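You operate a simulated robot arm through the tools that you are given. There is no shell and no other tool. Be economical: measure what you need, move in short steps, check, and stop when the job is done.

You run a simulated robot arm. Do the job below in one go: nothing can be reset, and whatever is moved stays where it is left.

TASK
Outlet switch off, plug in the table's yellow plug, switch on and leave on, raise the table to 86 cm.

Only the result counts: the job must be done as asked and must still hold three seconds after the hand-in. Knocking over, shifting, dropping, spilling or breaking anything else fails it.

THE ROBOT
A 7-joint arm with a two-finger parallel gripper on a trunk, on a base that drives. Base frame: it is fixed to the floor where the robot stands at the start and does not move with it; the origin is under the middle of the robot, x ahead of it, y to its left, z up. Readings come in mm, rad, newtons and seconds.
With the tool pointing down near the work surface it reaches from about 200 to 740 mm from the robot's upright axis, wherever it stands. Its first joint turns from -2.897 to 2.897 rad. Places, roughly: outlet socket [500, 0, 400]; outlet switch [500, 0, 400]; table base [-800, 1000, 100]; yellow plug (10x4x3 cm) [500, 0, 500]. Payload 1.57 kg.
Tool frame: the origin (TCP) lies between the finger pads and is the grasp point; the fingertips stand 30 mm ahead of it; z points along the fingers, y is the line along which they close. The gripper opens to 110 mm. The fingers are 24 mm wide and 12 mm thick; the gripper's body (48 by 112 mm) begins 78 mm behind the TCP.
Orientation is told as [roll, pitch, yaw] about the base's x, y, z axes, in that order, counted from this pose: with the fingers straight down and closing along the base's y, the tool's x points along the base's -x, its y along +y and its z along -z.

THE INTERFACE
- The arm moves only by the tool servo_tool. Its argument "commands" is a list of rows, each a list of 6 numbers: the shift along the base's x, y, z in units of 100 mm (1.0 is 100 mm), then the turn, a rotation vector about the base's x, y, z in units of 180 degrees (1.0 is 180 degrees). In form: [[tx, ty, tz, ax, ay, az], ...]. A call has 1 to 20 rows; each row is the pose to reach, as a shift and turn from the pose commanded when the call began. "jaw" is the closure, from 0 (fully open) to 1 (shut), set as the call begins (left out, the last holds). A call with a number of a shift or a turn outside -1 to 1 is refused whole. Each row takes 0.2 s and may step no farther than 50 mm and 0.15 rad from the row before; otherwise, or with a gripper value out of range, the whole call is refused. Where a pose cannot be reached the arm comes as near as it can. A force on the tool above 40 N (or 10 N above the force at the start of the call, whichever is more), or a blocked arm, ends the call early, and 0.2 s more pass. The fingers move at their own pace (about 45 mm/s each) and stop on an object; they squeeze with about 37 N. The grip force told is the motor's: it shows also when the fingers shut on nothing. Time passes only in rows, and 0.2 s behind the last, so rows that repeat a pose let the fingers close. It gives the time, the measured TCP pose, the force on the tool (base axes), the opening and the grip force at its end, in the units of the frame above (readings bear some noise), with the torque about the TCP (base axes, N m) and any sound that the robot's microphone picked up, and new pictures: "pictures" is both (left out), scene, wrist or none.
- Cameras (640 x 400 px; columns grow to the right, rows downward): "scene" is now at [-55.9, 209.6, 1312.9]; the picture's right is [1.00, -0.06, 0.00], its down [-0.05, -0.92, -0.38] and it looks along [0.02, 0.38, -0.93] (base axes); focal length 222 px, centre (320, 200). "wrist" rides on the gripper at [70, 16, -141] in the tool frame; the picture's right is [-0.23, 0.97, 0.00], its down [-0.86, -0.20, -0.48] and it looks along [-0.47, -0.11, 0.88] (tool axes); focal length 222 px, centre (320, 200). There is no depth. A picture from a camera that has moved, and an enlarged one, comes with that camera's place and axes in the base frame and with its lens.
- slide_trunk(by): slides the trunk up (or, below 0, down) by that many mm; the arm and the scene camera ride with it, the base frame stays. It gives what a move gives, with no picture.
- base_move(legs): drives the robot by 1 to 6 legs, each [ahead, turn to the left] in mm and rad, along the robot's own axes; the way and the turn of a leg run together, so that a leg with both is an arc; at most 1500 mm and 3.142 rad a leg. The arm and the cameras ride along, it lands a little off, and it stops where it bumps. It gives what a move gives, and a new picture of the scene camera.
- head_to(pan, tilt): turns the head with the scene camera to pan (to the left, within 2.705 rad either way) and tilt (down, from -0.506 to 1.204), counted from straight ahead of the robot. It gives what a move gives, and a new picture of the scene camera.
- close_up(camera, box): a new picture of the part [left, top, right, bottom] of that camera's present view, enlarged. It takes no simulated time.
- close_job(): hands the job in; it is judged then, once.

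Go step by step. Nothing tells you exact positions but the pictures and the camera data: compare them with the known pose of the tool, close in by small moves and look again before you grip or let go. The budget is 120 turns and 260 pictures, counting those below and the enlarged ones. Unless the task says otherwise, let go and move clear before handing in, and close with one line.

The tools are called after "Request:" as name(argument=value, ...) on one line, values as JSON. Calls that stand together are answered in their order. servo_tool: Moves the arm, as the interface text tells. Its arguments: {"type":"object","properties":{"commands":{"type":"array","items":{"type":"array","items":{"type":"number"}}},"jaw":{"type":"number"},"pictures":{"type":"string","enum":["both","scene","wrist","none"]}},"required":["commands"]} The other tools are called the same way: slide_trunk (by) slides the trunk up or down; base_move (legs) drives the base; head_to (pan, tilt) turns the head that bears the scene camera; close_up (camera, box) takes an enlarged picture of a part of a camera's view; close_job () hands the job in.

At the start:

```text
t: 0.0
position: [389.0, 171.6, 680.0]
tcp_rot: [-0.001, 0.001, 0.0]
contact_force: [0.4, -0.1, -0.1]
ft_torque: [-0.02, 0.03, 0.01]
opening: 109.9
finger_force: 0.0
trunk travel left (down, up): [-275.0, 315.0]
robot x, y, heading: [-2.0, -2.3, -0.001]
head pan, tilt: [1.515, 1.185]
```

scene: 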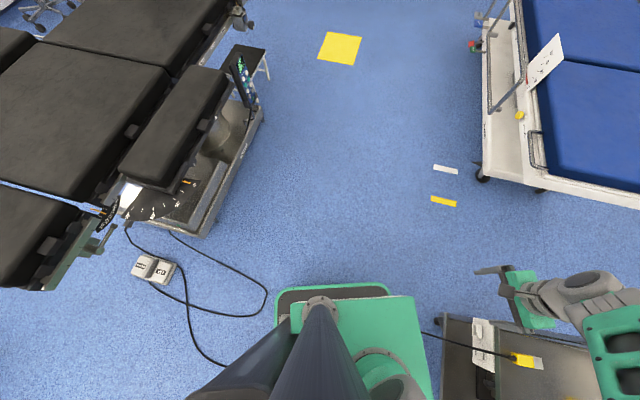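
wrist: 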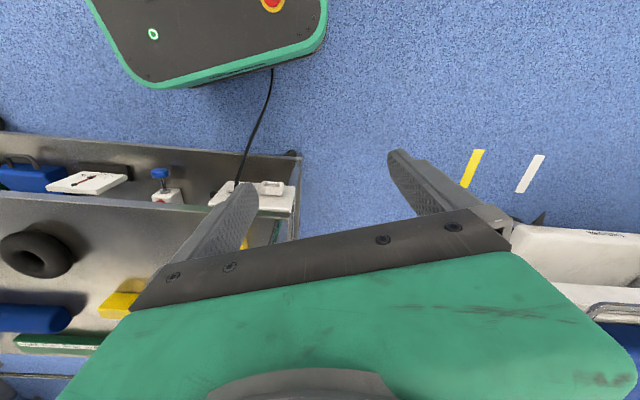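

I see an operating table to the left with a foot pedal on the floor, and a cart in front with the yellow plug and outlet. I turn the head to look at the cart.

Request:
head_to(pan=0.0, tilt=0.9)

Request:
close_up(camera="wrist", box=[0, 100, 320, 360])

```text
t: 1.6
position: [387.4, 171.4, 681.4]
tcp_rot: [0.001, 0.0, 0.001]
contact_force: [0.6, 0.3, -0.5]
ft_torque: [0.01, 0.01, 0.0]
opening: 109.9
finger_force: 0.1
trunk travel left (down, up): [-275.0, 315.0]
robot x, y, heading: [-1.5, 0.8, -0.001]
head pan, tilt: [0.0, 0.901]
camera scene: at [16.5, 152.6, 1331.8], right [0.0, -1.0, 0.0], down [-0.78, 0.0, -0.62], along [0.62, 0.0, -0.78], focal length 222 px, centre (320, 200)
```

scene: 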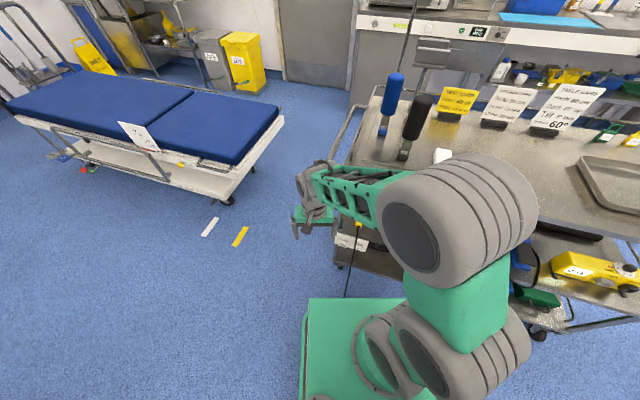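

```text
1.54 times, centred on (160, 230) of wrist
camera zoom: at [319.3, 188.0, 823.1], right [0.23, 0.97, 0.0], down [0.86, -0.2, 0.48], along [0.47, -0.11, -0.88], focal length 342 px, centre (566, 154)
```

zoom: 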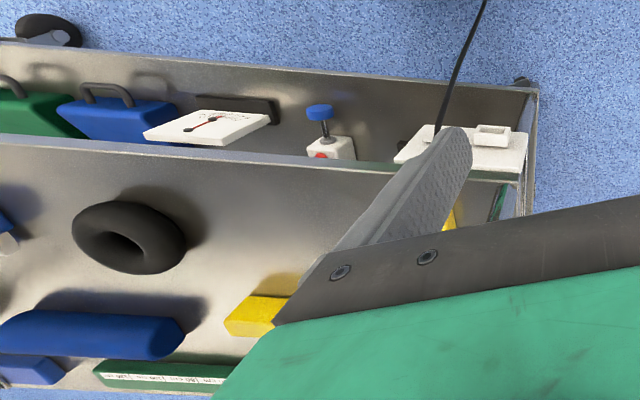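

The cart ahead has signs on it, so I read them and look at the outlet.

Request:
close_up(camera="scene", box=[420, 70, 640, 200])

Request:
close_up(camera="scene", box=[280, 190, 440, 290])

Request:
close_up(camera="scene", box=[60, 100, 260, 260])

```text
2.91 times, centred on (530, 135) of scene
camera zoom: at [16.5, 152.6, 1331.8], right [0.0, -1.0, 0.0], down [-0.78, 0.0, -0.62], along [0.62, 0.0, -0.78], focal length 646 px, centre (-291, 389)
```

zoom: 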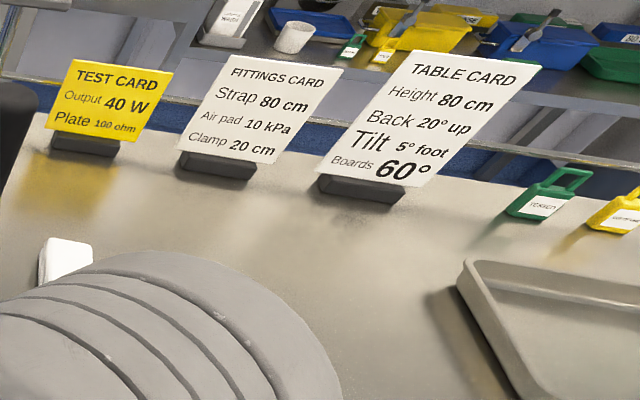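

```text
4.00 times, centred on (360, 240) of scene
camera zoom: at [16.5, 152.6, 1331.8], right [0.0, -1.0, 0.0], down [-0.78, 0.0, -0.62], along [0.62, 0.0, -0.78], focal length 888 px, centre (160, 40)
```

zoom: 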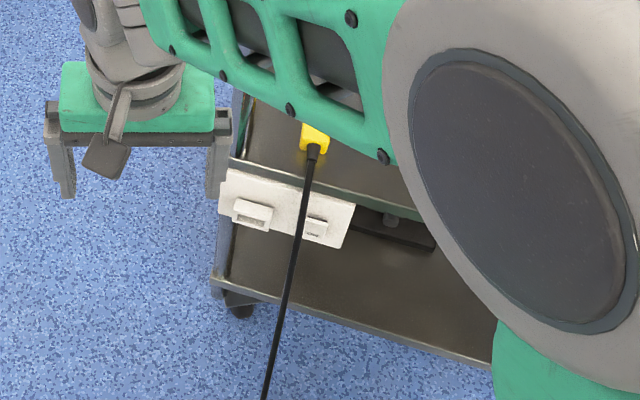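

```text
2.50 times, centred on (160, 180) of scene
camera zoom: at [16.5, 152.6, 1331.8], right [0.0, -1.0, 0.0], down [-0.78, 0.0, -0.62], along [0.62, 0.0, -0.78], focal length 555 px, centre (720, 250)
```

zoom: 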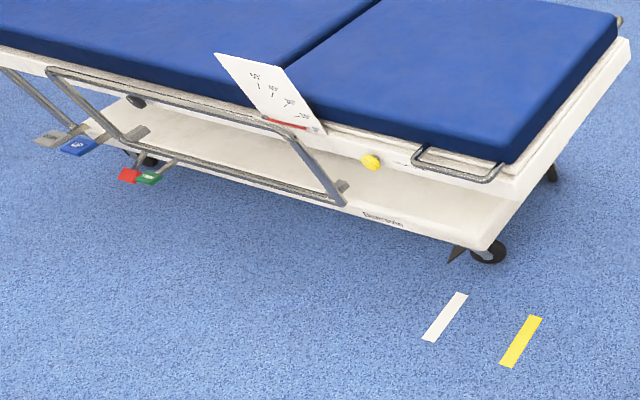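

The outlet plate is near [510, 0, 400] with the plug on the shelf above it. I move the hand across so the wrist camera sees both.

Request:
servo_tool(commands=[[-0.1, -0.4, 0, 0, 0, 0], [-0.2, -0.8, 0, 0, 0, 0], [-0.3, -1.0, 0, 0, 0, 0]], pictures="none")

Request:
servo_tool(commands=[[-0.1, -0.4, 0, 0, 0, 0], [-0.2, -0.8, 0, 0, 0, 0]])

```text
t: 2.4
position: [356.7, 70.6, 680.9]
tcp_rot: [0.001, -0.002, 0.0]
contact_force: [0.9, 0.4, 0.9]
ft_torque: [0.03, 0.0, 0.05]
opening: 110.1
finger_force: 0.0
trunk travel left (down, up): [-275.0, 315.0]
robot x, y, heading: [2.3, -1.1, 0.001]
head pan, tilt: [0.0, 0.901]
```

```text
t: 3.0
position: [337.0, -8.6, 681.6]
tcp_rot: [0.0, 0.0, 0.0]
contact_force: [0.6, -1.0, -0.2]
ft_torque: [0.01, 0.04, -0.01]
opening: 110.0
finger_force: 0.0
trunk travel left (down, up): [-275.0, 315.0]
robot x, y, heading: [0.9, -2.1, -0.003]
head pan, tilt: [0.0, 0.901]
camera scene: at [16.6, 152.7, 1331.8], right [0.0, -1.0, 0.0], down [-0.78, 0.0, -0.62], along [0.62, 0.0, -0.78], focal length 222 px, centre (320, 200)
camera wrist: at [268.7, 7.9, 823.0], right [0.23, 0.97, 0.0], down [0.86, -0.2, 0.48], along [0.47, -0.11, -0.88], focal length 222 px, centre (320, 200)
```

scene: 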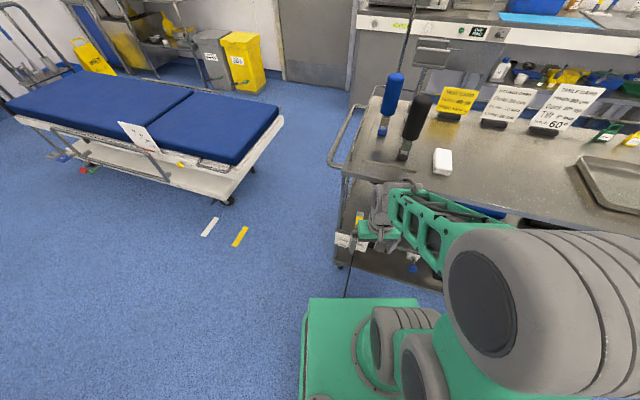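
wrist: 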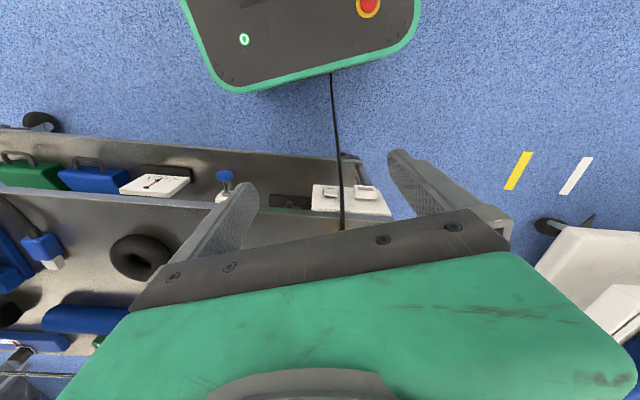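

Request:
close_up(camera="wrist", box=[270, 150, 430, 250])

Request:
close_up(camera="scene", box=[310, 170, 470, 300])

```text
4.00 times, centred on (350, 200) of wrist
camera zoom: at [268.7, 7.9, 823.0], right [0.23, 0.97, 0.0], down [0.86, -0.2, 0.48], along [0.47, -0.11, -0.88], focal length 888 px, centre (200, 200)
```

zoom: 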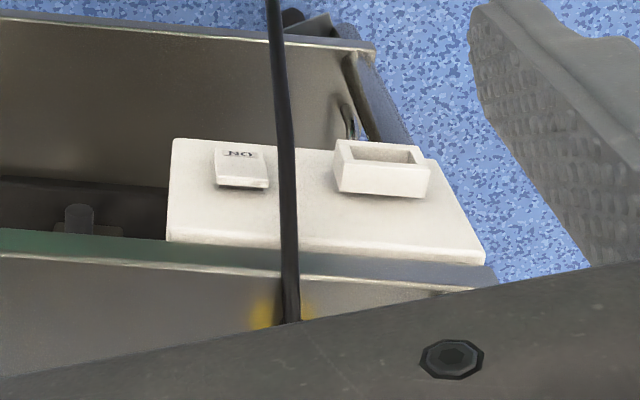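

```text
3.08 times, centred on (390, 235) of scene
camera zoom: at [16.6, 152.7, 1331.8], right [0.0, -1.0, 0.0], down [-0.78, 0.0, -0.62], along [0.62, 0.0, -0.78], focal length 683 px, centre (105, 92)
```

zoom: 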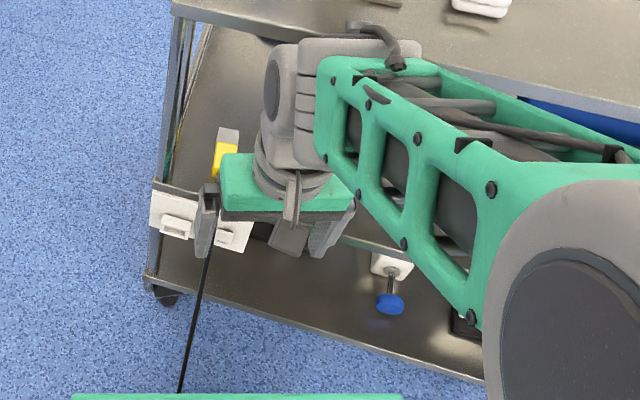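

The plate is vertical on the cart's front, between about (500, 80) and (462, -53), z 430–492, yawed about 16°. I pitch the hand 45° forward and lower it to look at the switch and socket.

Request:
servo_tool(commands=[[0, 0, 0, 0, -0.0417, 0], [0, 0, 0, 0, -0.0833, 0], [0, 0, 0, 0, -0.125, 0], [0, 0.1, -0.2, 0, -0.1667, 0], [0, 0.2, -0.5, 0, -0.2083, 0], [0, 0.3, -0.9, 0, -0.25, 0]], pictures="both")

```text
t: 4.1
position: [283.5, -8.0, 586.2]
tcp_rot: [-0.016, -0.292, -0.046]
contact_force: [-8.2, -1.5, 31.9]
ft_torque: [0.77, 2.91, 0.34]
opening: 110.0
finger_force: 0.0
out of reach, approached as far as the arm can: row 5
trunk travel left (down, up): [-275.0, 315.0]
robot x, y, heading: [3.1, -0.2, -0.0]
head pan, tilt: [0.0, 0.901]
stopped in row 5: the force on the tool passed its limit (the readings are from after the stop); the commanded pose is now the measured one
camera scene: at [25.6, 155.0, 1325.4], right [0.0, -1.0, 0.0], down [-0.79, 0.0, -0.62], along [0.62, 0.0, -0.79], focal length 222 px, centre (320, 200)
camera wrist: at [178.3, 15.7, 702.2], right [0.27, 0.96, 0.05], down [0.67, -0.22, 0.71], along [0.69, -0.15, -0.71], focal length 222 px, centre (320, 200)
```

scene: 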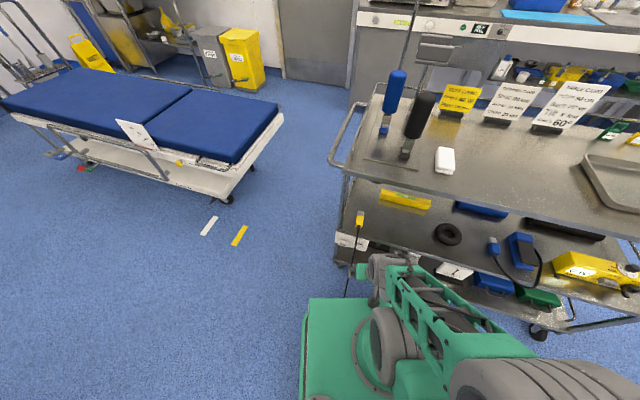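
wrist: 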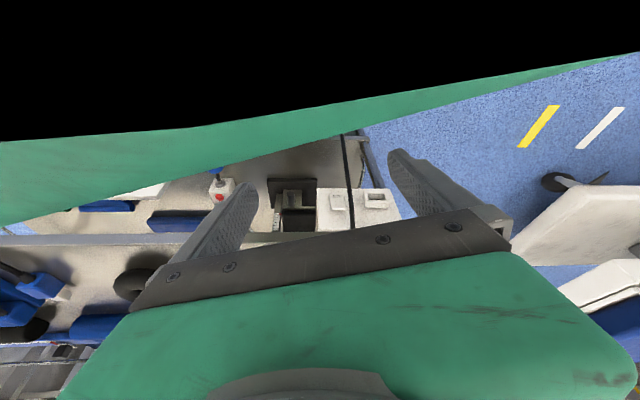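

The fold was too tight and the hand met the robot itself. I lift back the way it came, and use the clear head view for measuring.

Request:
servo_tool(commands=[[0.1, 0, 0.2, 0, 0, 0], [0.3, 0, 0.5, 0, 0, 0], [0.5, 0, 0.8, 0, 0, 0]], pictures="none")

Request:
close_up(camera="scene", box=[320, 200, 400, 260])

Request:
close_up(camera="scene", box=[330, 60, 640, 280])

```text
t: 4.9
position: [327.6, -8.7, 673.6]
tcp_rot: [-0.011, -0.296, -0.047]
contact_force: [0.2, 0.7, 0.0]
ft_torque: [0.05, 0.05, 0.02]
opening: 110.2
finger_force: 0.1
trunk travel left (down, up): [-275.0, 315.0]
robot x, y, heading: [-0.1, -3.7, -0.004]
head pan, tilt: [0.0, 0.901]
```

```text
6.67 times, centred on (360, 230) of scene
camera zoom: at [16.4, 152.5, 1332.5], right [0.0, -1.0, 0.0], down [-0.78, 0.0, -0.62], along [0.62, 0.0, -0.78], focal length 1480 px, centre (53, 0)
```

zoom: 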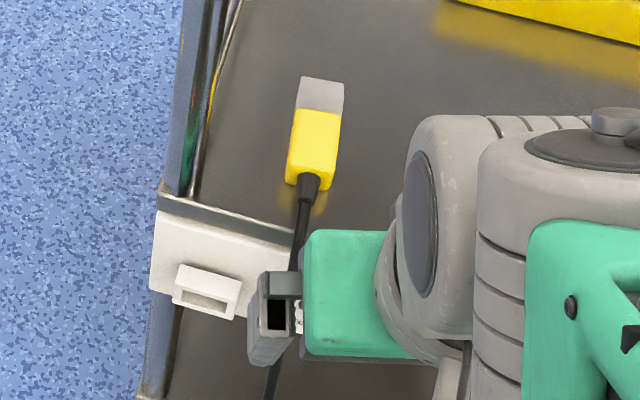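

```text
1.82 times, centred on (485, 170) of scene
camera zoom: at [16.4, 152.5, 1332.5], right [0.0, -1.0, 0.0], down [-0.78, 0.0, -0.62], along [0.62, 0.0, -0.78], focal length 404 px, centre (20, 254)
```

zoom: 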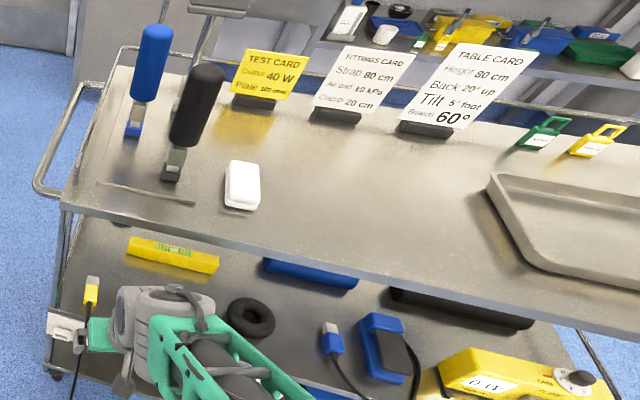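

The plug lies on the lower shelf pointing away from the robot. I look behind before backing off for arm room.

Request:
head_to(pan=2.7, tilt=0.8)

Request:
head_to(pan=-2.7, tilt=0.8)

Request:
head_to(pan=1.5, tilt=0.7)

```text
t: 7.3
position: [329.6, -8.8, 672.1]
tcp_rot: [-0.013, -0.294, -0.047]
contact_force: [-1.3, 0.3, -1.0]
ft_torque: [0.0, 0.02, 0.01]
opening: 110.2
finger_force: 0.0
trunk travel left (down, up): [-275.0, 315.0]
robot x, y, heading: [3.1, -1.4, -0.0]
head pan, tilt: [2.7, 0.799]
camera scene: at [-132.0, 187.0, 1339.7], right [0.43, 0.9, 0.0], down [0.65, -0.31, -0.7], along [-0.63, 0.3, -0.72], focal length 222 px, centre (320, 200)
```

scene: 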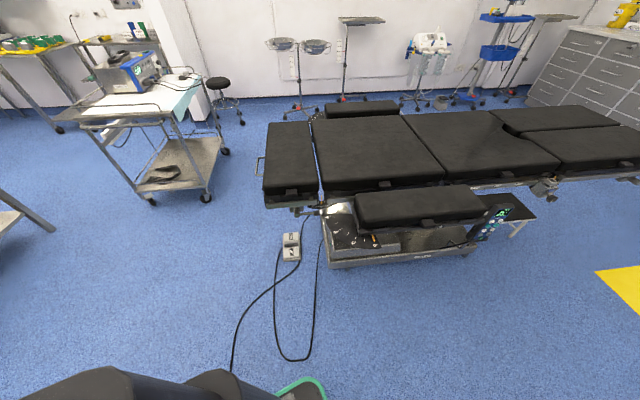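

```text
t: 11.5
position: [329.7, -7.7, 672.0]
tcp_rot: [-0.015, -0.296, -0.047]
contact_force: [-0.1, -0.5, 1.0]
ft_torque: [-0.03, 0.02, -0.01]
opening: 110.0
finger_force: 0.1
trunk travel left (down, up): [-275.0, 315.0]
robot x, y, heading: [-2.5, -0.6, 0.0]
head pan, tilt: [-2.7, 0.799]
camera scene: at [-132.0, 118.0, 1339.7], right [-0.43, 0.9, 0.0], down [0.65, 0.31, -0.7], along [-0.63, -0.3, -0.72], focal length 222 px, centre (320, 200)
```

scene: 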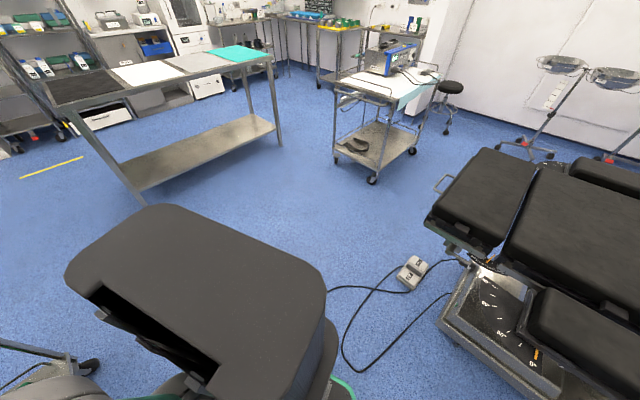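

```text
t: 14.9
position: [329.6, -8.1, 671.5]
tcp_rot: [-0.014, -0.296, -0.046]
contact_force: [-0.9, -0.2, 1.3]
ft_torque: [0.0, -0.01, 0.02]
opening: 109.8
finger_force: 0.0
trunk travel left (down, up): [-275.0, 315.0]
robot x, y, heading: [0.3, 2.5, -0.002]
head pan, tilt: [1.499, 0.7]
camera scene: at [-53.0, 237.3, 1348.0], right [1.0, -0.07, 0.0], down [-0.05, -0.64, -0.76], along [0.06, 0.76, -0.64], focal length 222 px, centre (320, 200)
```

scene: 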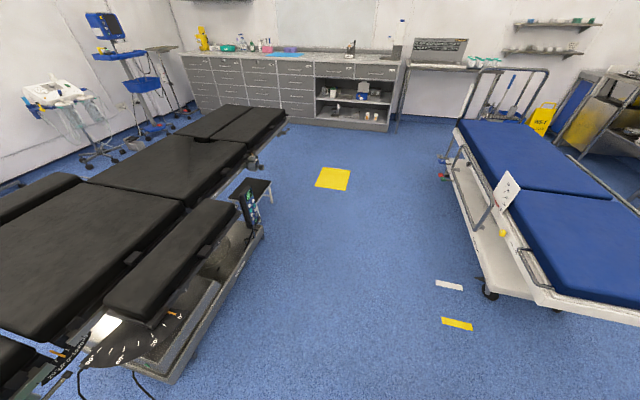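

There is free floor behind, so I back up 200 mm and face the cart again.

Request:
base_move(legs=[[-200, 0]])

Request:
head_to(pan=0.0, tilt=0.9)

```text
t: 16.5
position: [129.9, -8.4, 672.8]
tcp_rot: [-0.013, -0.295, -0.045]
contact_force: [0.5, -0.3, -1.1]
ft_torque: [-0.01, 0.02, 0.02]
opening: 110.0
finger_force: 0.1
trunk travel left (down, up): [-275.0, 315.0]
robot x, y, heading: [-199.8, 0.6, -0.003]
head pan, tilt: [1.499, 0.7]
camera scene: at [-252.5, 237.2, 1348.0], right [1.0, -0.07, 0.0], down [-0.05, -0.64, -0.76], along [0.05, 0.76, -0.64], focal length 222 px, centre (320, 200)
```

scene: 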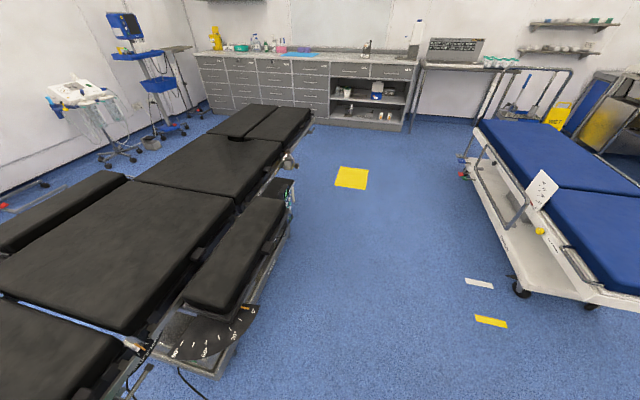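

```text
t: 18.1
position: [128.1, -7.8, 671.8]
tcp_rot: [-0.013, -0.295, -0.046]
contact_force: [-0.1, -0.4, 0.3]
ft_torque: [0.01, -0.02, 0.01]
opening: 109.9
finger_force: 0.0
trunk travel left (down, up): [-275.0, 315.0]
robot x, y, heading: [-197.7, 0.6, -0.003]
head pan, tilt: [0.0, 0.901]
camera scene: at [-183.2, 152.5, 1331.8], right [0.0, -1.0, 0.0], down [-0.78, 0.0, -0.62], along [0.62, 0.0, -0.78], focal length 222 px, centre (320, 200)
```

scene: 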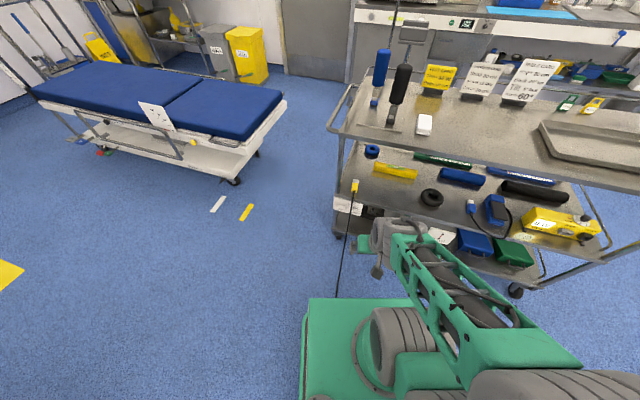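

I now pitch to 45° and yaw to face the plate squarely, ahead of it.

Request:
servo_tool(commands=[[0.4, 0, 0, 0, -0.04, 0], [0.8, 0, 0, 0, -0.08, 0], [1.0, 0, 0, 0, -0.12, 0], [1.0, 0, 0, 0, -0.156, 0]], pictures="none")

Request:
servo_tool(commands=[[0.3, 0, -0.3, 0, 0, -0.04], [0.6, 0.1, -0.6, 0, 0, -0.0745], [0.7, 0.2, -0.9, 0, 0, -0.0745]], pictures="both")

```text
t: 19.1
position: [229.2, -8.3, 673.0]
tcp_rot: [0.017, -0.786, -0.062]
contact_force: [0.0, -0.5, -0.7]
ft_torque: [-0.01, -0.01, 0.01]
opening: 109.9
finger_force: 0.1
trunk travel left (down, up): [-275.0, 315.0]
robot x, y, heading: [-195.9, -0.0, -0.0]
head pan, tilt: [0.0, 0.901]
```

```text
t: 19.9
position: [299.8, 11.4, 582.8]
tcp_rot: [0.018, -0.786, -0.294]
contact_force: [0.2, 0.7, 0.0]
ft_torque: [0.01, -0.02, 0.01]
opening: 110.1
finger_force: 0.0
trunk travel left (down, up): [-275.0, 315.0]
robot x, y, heading: [-200.4, -0.8, 0.001]
head pan, tilt: [0.0, 0.901]
camera scene: at [-183.5, 152.5, 1331.9], right [0.0, -1.0, 0.0], down [-0.78, 0.0, -0.62], along [0.62, 0.0, -0.78], focal length 222 px, centre (320, 200)
camera wrist: at [161.1, 68.7, 634.6], right [0.43, 0.89, 0.17], down [0.2, -0.28, 0.94], along [0.88, -0.37, -0.29], focal length 222 px, centre (320, 200)
```

scene: 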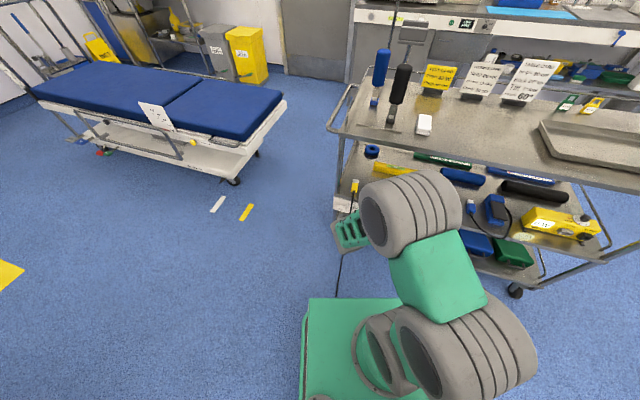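
wrist: 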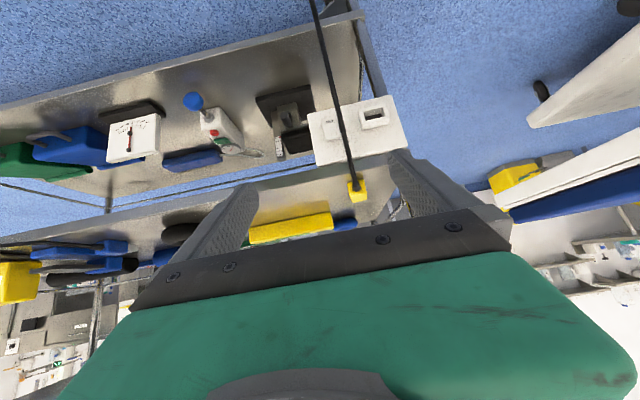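

Now the plate, plug and cable are in clear view; I enlarge.

Request:
close_up(camera="wrist", box=[290, 80, 420, 210])

```text
3.08 times, centred on (355, 145) of wrist
camera zoom: at [161.1, 68.7, 634.6], right [0.43, 0.89, 0.17], down [0.2, -0.28, 0.94], along [0.88, -0.37, -0.29], focal length 684 px, centre (212, 369)
```

zoom: 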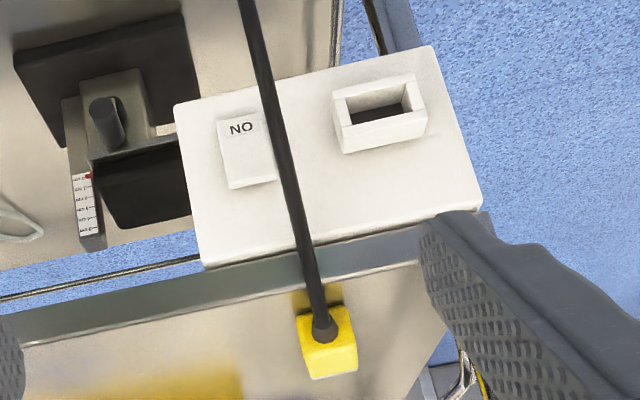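

Triangulating: plate plane runs through (470,-56)–(517,85), yaw about -18°; rocker centre ≈ (468,-17,421), socket mouth ≈ (477,51,426). I close the fingers and go to a standoff in front of the rocker's raised upper end.

Request:
servo_tool(commands=[[0.2, -0.05, -0.2, 0, 0, -0.007], [0.4, -0.1, -0.5, 0, 0, -0.007], [0.6, -0.15, -0.8, 0, 0, -0.007], [0.7, -0.2, -1.0, 0, 0, -0.007]], jaw=1, pictures="wrist")

```text
t: 20.9
position: [367.7, -9.4, 482.5]
tcp_rot: [0.015, -0.786, -0.317]
contact_force: [-0.2, 0.1, -0.1]
ft_torque: [-0.02, 0.0, 0.01]
opening: 22.0
finger_force: 0.2
trunk travel left (down, up): [-275.0, 315.0]
robot x, y, heading: [-202.1, 1.9, -0.002]
head pan, tilt: [0.0, 0.901]
camera wrist: at [231.7, 52.2, 534.6], right [0.45, 0.88, 0.17], down [0.19, -0.28, 0.94], along [0.87, -0.39, -0.29], focal length 222 px, centre (320, 200)
```

wrist: 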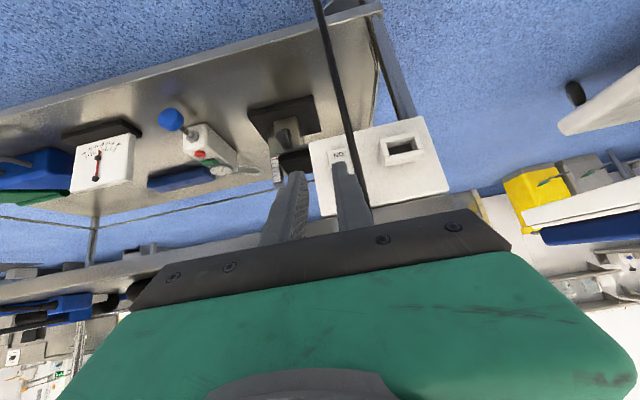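

Request:
servo_tool(commands=[[0.2, 0.02, -0.15, 0, 0, 0], [0.45, 0.05, -0.32, 0, 0, 0], [0.45, 0.05, -0.32, 0, 0, 0]], pictures="wrist")

Request:
close_up(camera="wrist", box=[240, 80, 440, 230])

Request:
close_up(camera="scene", box=[310, 160, 390, 240])

```text
t: 21.7
position: [413.9, -4.2, 450.0]
tcp_rot: [0.017, -0.784, -0.318]
contact_force: [-0.2, 0.2, 0.1]
ft_torque: [0.04, -0.06, -0.01]
opening: 0.0
finger_force: 21.3
trunk travel left (down, up): [-275.0, 315.0]
robot x, y, heading: [-202.8, -2.5, -0.005]
head pan, tilt: [0.0, 0.901]
camera wrist: at [277.2, 56.8, 502.3], right [0.45, 0.88, 0.17], down [0.19, -0.28, 0.94], along [0.87, -0.39, -0.29], focal length 222 px, centre (320, 200)
```

wrist: 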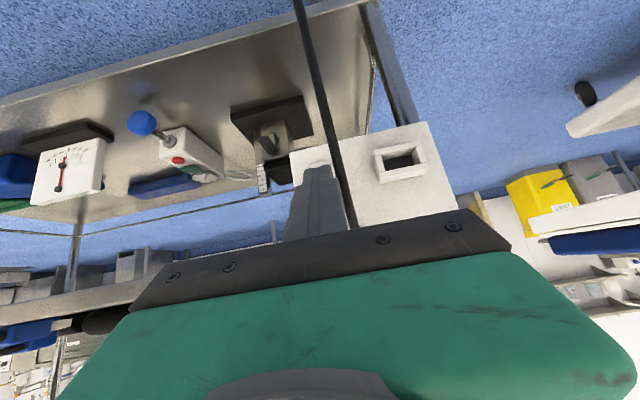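

```text
2.67 times, centred on (340, 155) of wrist
camera zoom: at [277.2, 56.8, 502.3], right [0.45, 0.88, 0.17], down [0.19, -0.28, 0.94], along [0.87, -0.39, -0.29], focal length 592 px, centre (267, 320)
```

zoom: 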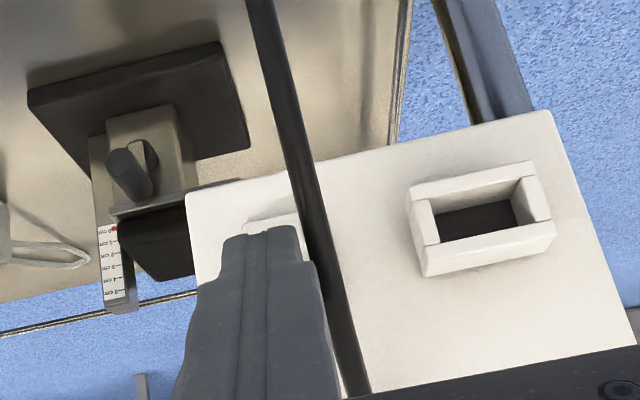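

```text
5.00 times, centred on (350, 200) of scene
camera zoom: at [-183.1, 152.5, 1331.8], right [0.0, -1.0, 0.0], down [-0.78, 0.0, -0.62], along [0.62, 0.0, -0.78], focal length 1110 px, centre (170, 200)
```

zoom: 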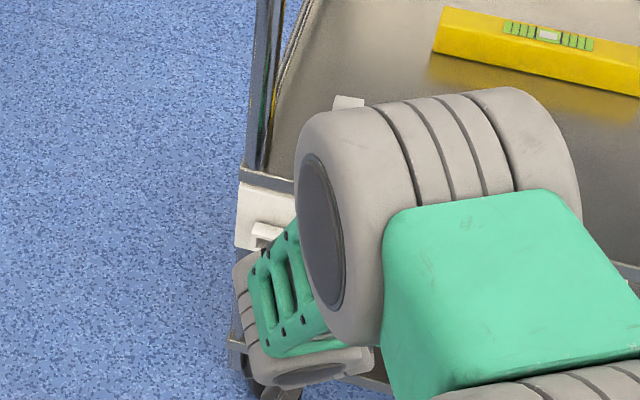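

The closed tips sit in front of the rocker, clear of the cable. I push along the plate normal in small steps.

Request:
servo_tool(commands=[[0.095, -0.032, 0, 0, 0, 0], [0.16, -0.054, 0, 0, 0, 0], [0.2, -0.067, 0, 0, 0, 0], [0.24, -0.08, 0, 0, 0, 0], [0.27, -0.09, 0, 0, 0, 0], [0.3, -0.1, 0, 0, 0, 0], [0.33, -0.11, 0, 0, 0, 0]], pictures="wrist")

```text
t: 23.1
position: [436.7, -12.1, 448.4]
tcp_rot: [0.012, -0.779, -0.312]
contact_force: [-15.3, 4.5, 12.1]
ft_torque: [-0.12, -0.15, -0.08]
opening: 0.1
finger_force: 20.8
trunk travel left (down, up): [-275.0, 315.0]
robot x, y, heading: [-203.4, -1.3, 0.01]
head pan, tilt: [0.0, 0.901]
stopped in row 6: the force on the tool passed its limit (the readings are from after the stop); the commanded pose is now the measured one
camera wrist: at [301.3, 48.5, 501.5], right [0.45, 0.88, 0.17], down [0.2, -0.28, 0.94], along [0.87, -0.39, -0.3], focal length 222 px, centre (320, 200)
```

wrist: 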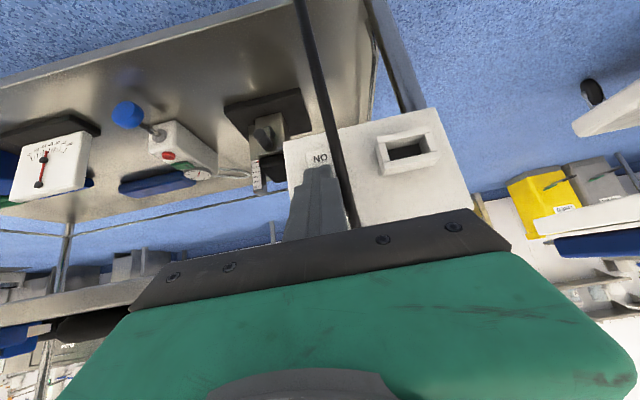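

Request:
servo_tool(commands=[[-0.2, 0.07, 0, 0, 0, 0], [-0.4, 0.13, 0.2, 0, 0, 0], [-0.6, 0.2, 0.6, 0, 0, 0], [-0.6, 0.2, 0.9, 0, 0, 0]], pictures="none")

Request:
close_up(camera="wrist", box=[270, 80, 420, 200])

```text
t: 24.1
position: [378.6, 7.4, 536.3]
tcp_rot: [0.011, -0.777, -0.315]
contact_force: [-0.4, -0.3, -0.3]
ft_torque: [-0.01, 0.01, 0.01]
opening: 0.0
finger_force: 21.1
trunk travel left (down, up): [-275.0, 315.0]
robot x, y, heading: [-201.5, 0.7, 0.002]
head pan, tilt: [0.0, 0.901]
```

```text
3.33 times, centred on (345, 140) of wrist
camera zoom: at [242.0, 67.9, 590.7], right [0.45, 0.88, 0.17], down [0.2, -0.28, 0.94], along [0.87, -0.39, -0.3], focal length 740 px, centre (237, 400)
```

zoom: 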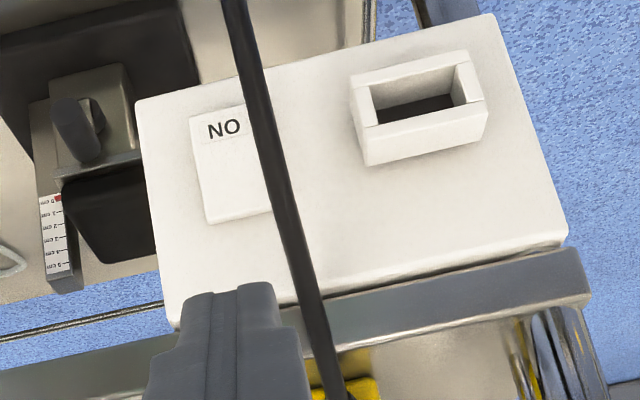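

Request:
servo_tool(commands=[[-0.3, 0.2, -0.3, 0, 0, 0], [-0.6, 0.5, -0.6, 0, 0, 0], [-0.8, 0.8, -0.9, 0, 0, 0], [-0.8, 1.0, -1.0, 0, 0, 0]], pictures="wrist")

Request:
close_up(camera="wrist", box=[180, 80, 330, 200])

Request:
close_up(camera="scene", box=[310, 160, 390, 240])

```text
refused: row 2 steps farther than a row can; nothing moved
```

```text
3.33 times, centred on (255, 140) of wrist
camera zoom: at [242.0, 67.9, 590.7], right [0.45, 0.88, 0.17], down [0.2, -0.28, 0.94], along [0.87, -0.39, -0.3], focal length 740 px, centre (537, 400)
```

zoom: 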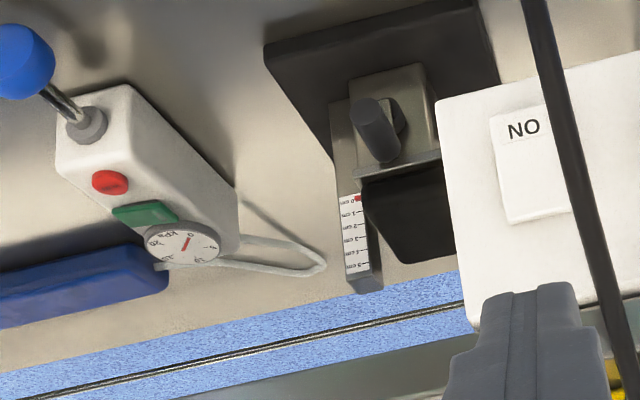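

```text
5.00 times, centred on (350, 200) of scene
camera zoom: at [-183.7, 152.6, 1331.8], right [0.0, -1.0, 0.0], down [-0.78, 0.0, -0.62], along [0.62, 0.0, -0.78], focal length 1110 px, centre (170, 200)
```

zoom: 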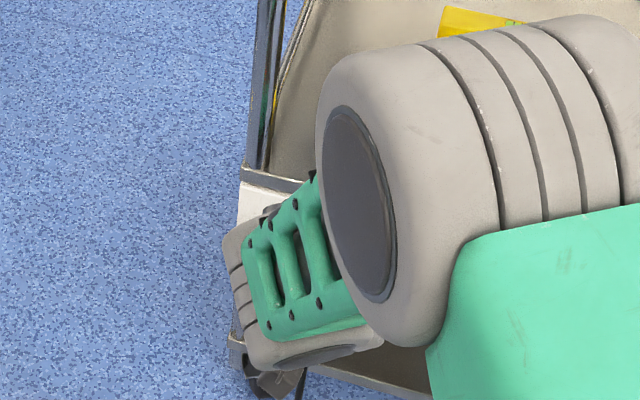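

Request:
servo_tool(commands=[[-0.25, 0.15, -0.25, 0, 0, 0], [-0.5, 0.35, -0.5, 0, 0, 0], [-0.75, 0.6, -0.75, 0, 0, 0], [-0.8, 0.9, -1.0, 0, 0, 0]], pictures="wrist")

Request:
close_up(camera="wrist", box=[160, 80, 310, 200])

```text
t: 25.1
position: [298.3, 97.0, 437.2]
tcp_rot: [0.013, -0.777, -0.315]
contact_force: [-0.4, -1.1, 0.1]
ft_torque: [-0.02, -0.01, 0.05]
opening: 0.0
finger_force: 21.2
trunk travel left (down, up): [-275.0, 315.0]
robot x, y, heading: [-203.5, -4.7, 0.005]
head pan, tilt: [0.0, 0.901]
camera wrist: at [162.4, 158.1, 490.6], right [0.45, 0.88, 0.17], down [0.2, -0.28, 0.94], along [0.87, -0.39, -0.3], focal length 222 px, centre (320, 200)
```

wrist: 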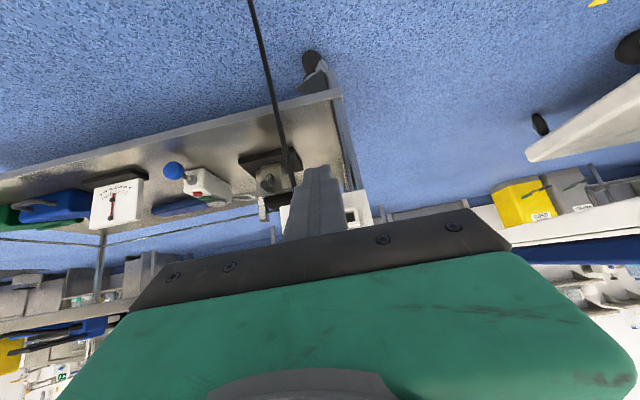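

```text
3.33 times, centred on (235, 140) of wrist
camera zoom: at [162.4, 158.1, 490.6], right [0.45, 0.88, 0.17], down [0.2, -0.28, 0.94], along [0.87, -0.39, -0.3], focal length 740 px, centre (603, 400)
```

zoom: 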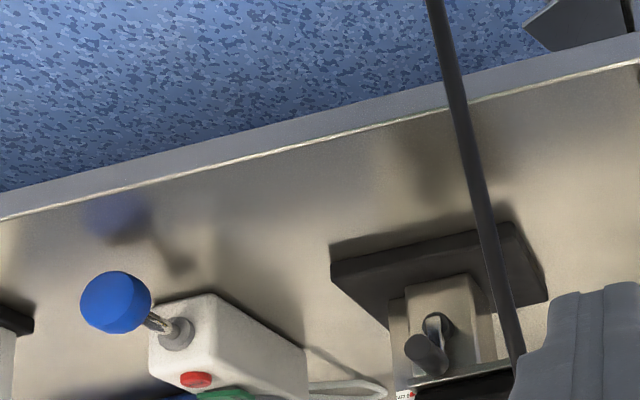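

Request:
servo_tool(commands=[[0, 0.1, 0, 0, 0, 0], [0, 0.2, 0, 0, 0, 0], [0, 0.2, 0, 0, 0, 0], [0, 0.2, 0, 0, 0, 0], [0, 0.2, 0, 0, 0, 0], [0, 0.2, 0, 0, 0, 0]], jaw=0, pictures="scene")

Request:
close_up(camera="wrist", box=[250, 150, 390, 250])

Request:
close_up(camera="scene", box=[320, 170, 400, 230])

```text
t: 26.5
position: [299.0, 116.3, 437.8]
tcp_rot: [0.013, -0.78, -0.315]
contact_force: [0.4, -0.6, 0.2]
ft_torque: [0.0, -0.01, 0.0]
opening: 110.0
finger_force: 0.0
trunk travel left (down, up): [-275.0, 315.0]
robot x, y, heading: [-199.9, -0.6, 0.0]
head pan, tilt: [0.0, 0.901]
camera scene: at [-183.9, 152.6, 1331.8], right [0.0, -1.0, 0.0], down [-0.78, 0.0, -0.62], along [0.62, 0.0, -0.78], focal length 222 px, centre (320, 200)
```

scene: 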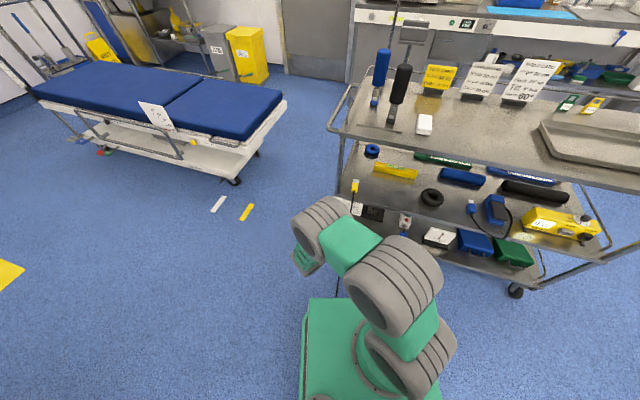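

```text
4.00 times, centred on (320, 200) of wrist
camera zoom: at [162.8, 177.3, 490.8], right [0.45, 0.88, 0.17], down [0.2, -0.28, 0.94], along [0.87, -0.39, -0.3], focal length 888 px, centre (320, 200)
```

zoom: 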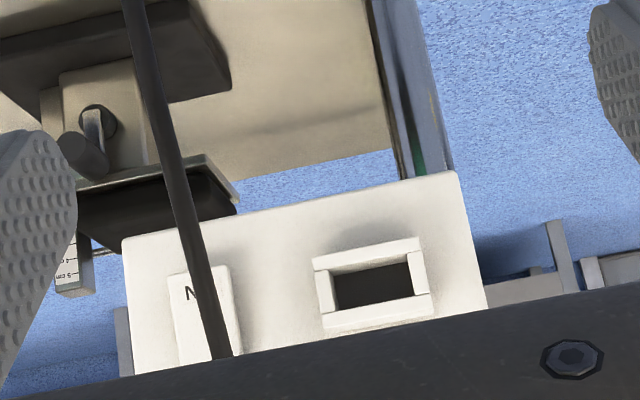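

```text
6.67 times, centred on (360, 200) of scene
camera zoom: at [-183.9, 152.6, 1331.8], right [0.0, -1.0, 0.0], down [-0.78, 0.0, -0.62], along [0.62, 0.0, -0.78], focal length 1480 px, centre (53, 200)
```

zoom: 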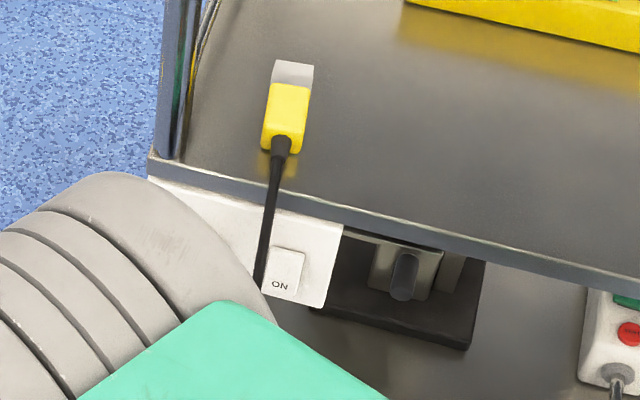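

Request:
close_up(camera="scene", box=[345, 195, 369, 219])

Request:
close_up(camera="wrist", box=[270, 205, 350, 245])

```text
16.00 times, centred on (357, 207) of scene
camera zoom: at [-183.9, 152.6, 1331.8], right [0.0, -1.0, 0.0], down [-0.78, 0.0, -0.62], along [0.62, 0.0, -0.78], focal length 3552 px, centre (-272, 88)
```

zoom: 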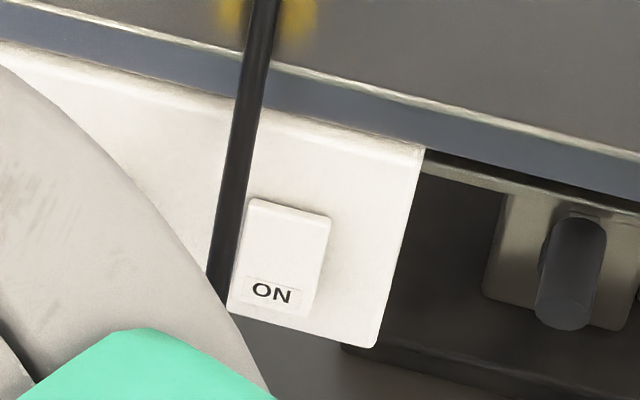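

```text
8.00 times, centred on (310, 225) of wrist
camera zoom: at [162.8, 177.3, 490.8], right [0.45, 0.88, 0.17], down [0.2, -0.28, 0.94], along [0.87, -0.39, -0.3], focal length 1777 px, centre (400, 0)
```

zoom: 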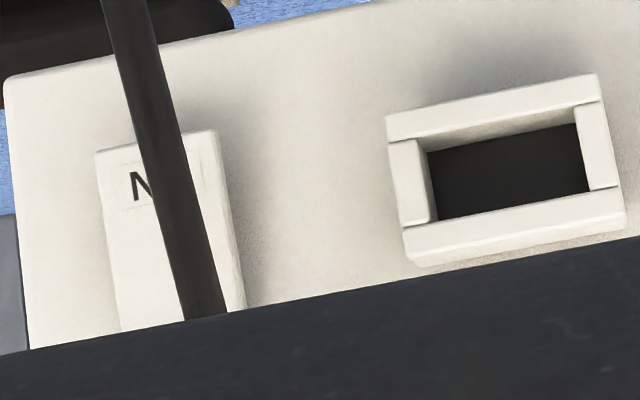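

The rocker's lower (ON) end now stands out and the top is pressed in, so it reads as off. Now I look closely at the plug.

Request:
close_up(camera="scene", box=[342, 175, 366, 199])

Request:
servo_tool(commands=[[0, 0, 0.4, 0, 0, 0], [0.2, -0.3, 0.7, 0, 0, 0], [0.5, -0.6, 0.9, 0, 0, 0], [0.7, -1.0, 1.0, 0, 0, 0]], pictures="wrist")

```text
16.00 times, centred on (354, 187) of scene
camera zoom: at [-183.9, 152.6, 1331.8], right [0.0, -1.0, 0.0], down [-0.78, 0.0, -0.62], along [0.62, 0.0, -0.78], focal length 3552 px, centre (-224, 408)
```

zoom: 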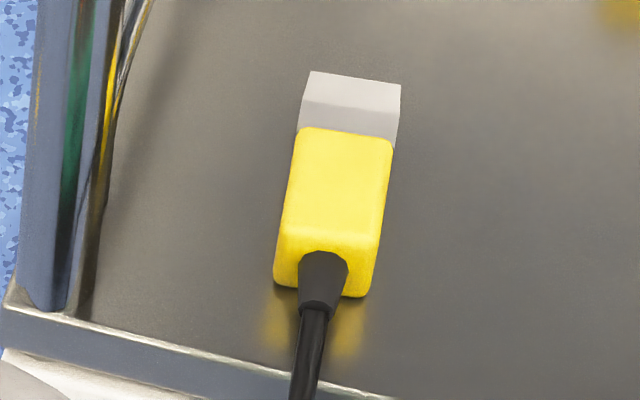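

```text
t: 27.5
position: [369.3, 18.5, 537.9]
tcp_rot: [0.012, -0.78, -0.313]
contact_force: [0.3, 0.4, 1.2]
ft_torque: [0.0, 0.03, -0.02]
opening: 110.2
finger_force: 0.1
trunk travel left (down, up): [-275.0, 315.0]
robot x, y, heading: [-200.5, -1.8, 0.004]
head pan, tilt: [0.0, 0.901]
camera wrist: at [233.0, 77.7, 591.1], right [0.45, 0.88, 0.17], down [0.2, -0.28, 0.94], along [0.87, -0.39, -0.3], focal length 222 px, centre (320, 200)
```

wrist: 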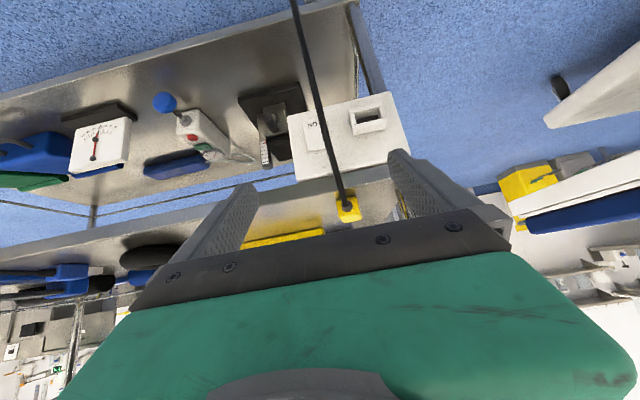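

The plug's near face is at about (515,-10,515), axis yaw about -15°. I partly close the jaws and move in above it with the tool still pitched 45°.

Request:
servo_tool(commands=[[0.2, -0.04, 0.25, 0, 0, 0], [0.6, -0.12, 0.3, 0, 0, 0], [1.0, -0.2, 0.3, 0, 0, 0]], jaw=0.4, pictures="wrist")

Request:
close_up(camera="wrist", box=[240, 100, 440, 240])

Request:
close_up(camera="scene", box=[310, 150, 430, 240])

```text
t: 28.3
position: [469.4, -1.0, 567.0]
tcp_rot: [0.013, -0.778, -0.313]
contact_force: [0.4, 1.4, 0.8]
ft_torque: [0.04, 0.03, -0.03]
opening: 66.0
finger_force: 0.0
trunk travel left (down, up): [-275.0, 315.0]
robot x, y, heading: [-202.2, 2.5, 0.005]
head pan, tilt: [0.0, 0.901]
camera wrist: at [332.3, 58.4, 619.9], right [0.45, 0.88, 0.17], down [0.2, -0.28, 0.94], along [0.87, -0.39, -0.3], focal length 222 px, centre (320, 200)
```

wrist: 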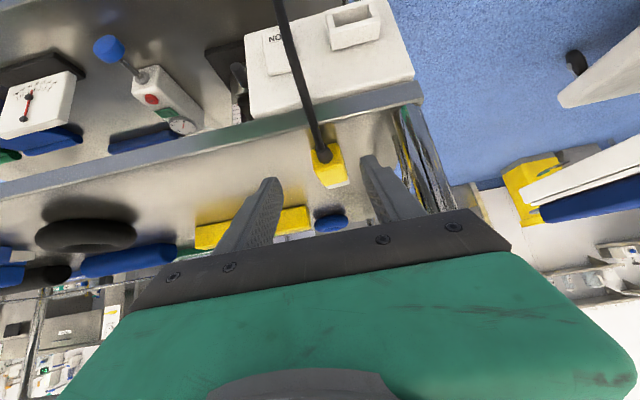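

```text
2.86 times, centred on (340, 170) of wrist
camera zoom: at [332.3, 58.4, 619.9], right [0.45, 0.88, 0.17], down [0.2, -0.28, 0.94], along [0.87, -0.39, -0.3], focal length 635 px, centre (263, 286)
```

zoom: 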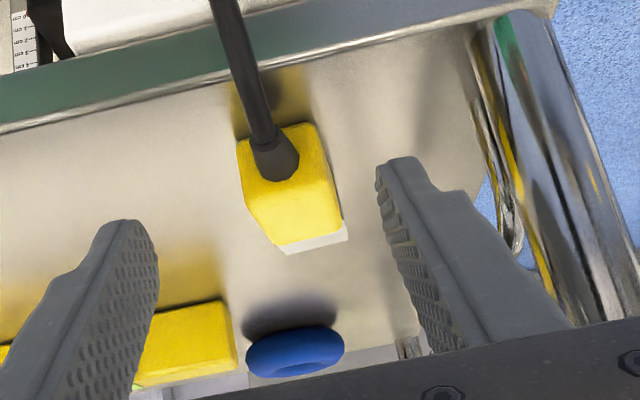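

```text
4.44 times, centred on (370, 195) of scene
camera zoom: at [-184.2, 152.6, 1331.8], right [0.0, -1.0, 0.0], down [-0.78, 0.0, -0.62], along [0.62, 0.0, -0.78], focal length 987 px, centre (98, 222)
```

zoom: 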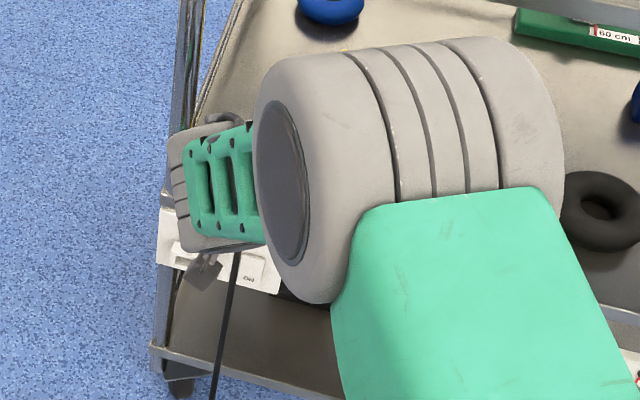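

Request:
servo_tool(commands=[[0.27, -0.05, 0, 0, 0, 0], [0.54, -0.11, 0, 0, 0, 0], [0.54, -0.11, -0.18, 0, 0, 0]], pictures="wrist")

Request:
close_up(camera="wrist", box=[240, 100, 440, 240])

```text
t: 29.1
position: [523.4, -13.4, 550.7]
tcp_rot: [0.012, -0.777, -0.314]
contact_force: [0.0, 0.7, 0.0]
ft_torque: [0.0, 0.02, -0.01]
opening: 66.0
finger_force: 0.0
trunk travel left (down, up): [-275.0, 315.0]
robot x, y, heading: [-200.8, -0.4, 0.005]
head pan, tilt: [0.0, 0.901]
camera wrist: at [386.7, 47.6, 602.0], right [0.45, 0.88, 0.17], down [0.2, -0.28, 0.94], along [0.87, -0.39, -0.3], focal length 222 px, centre (320, 200)
```

wrist: 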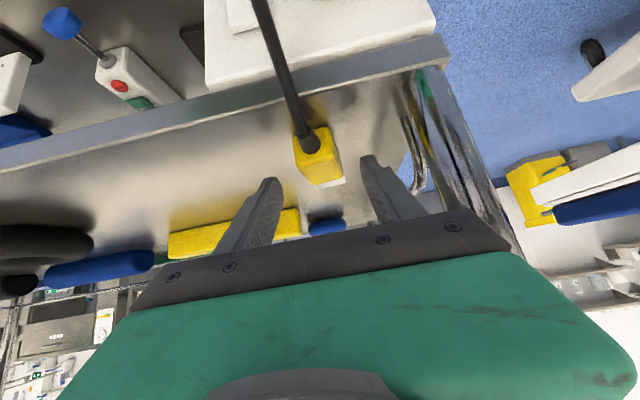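

```text
2.86 times, centred on (340, 170) of wrist
camera zoom: at [386.7, 47.6, 602.0], right [0.45, 0.88, 0.17], down [0.2, -0.28, 0.94], along [0.87, -0.39, -0.3], focal length 635 px, centre (263, 286)
```

zoom: 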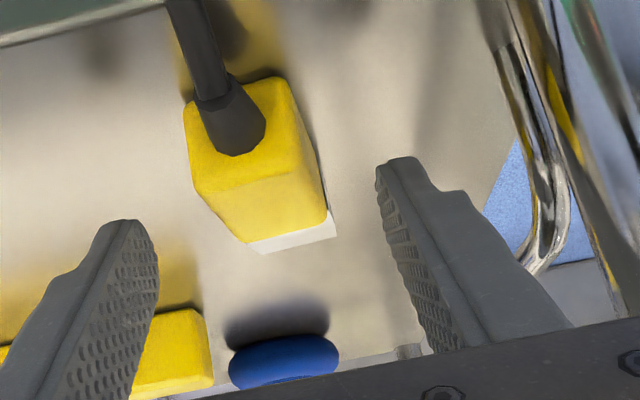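

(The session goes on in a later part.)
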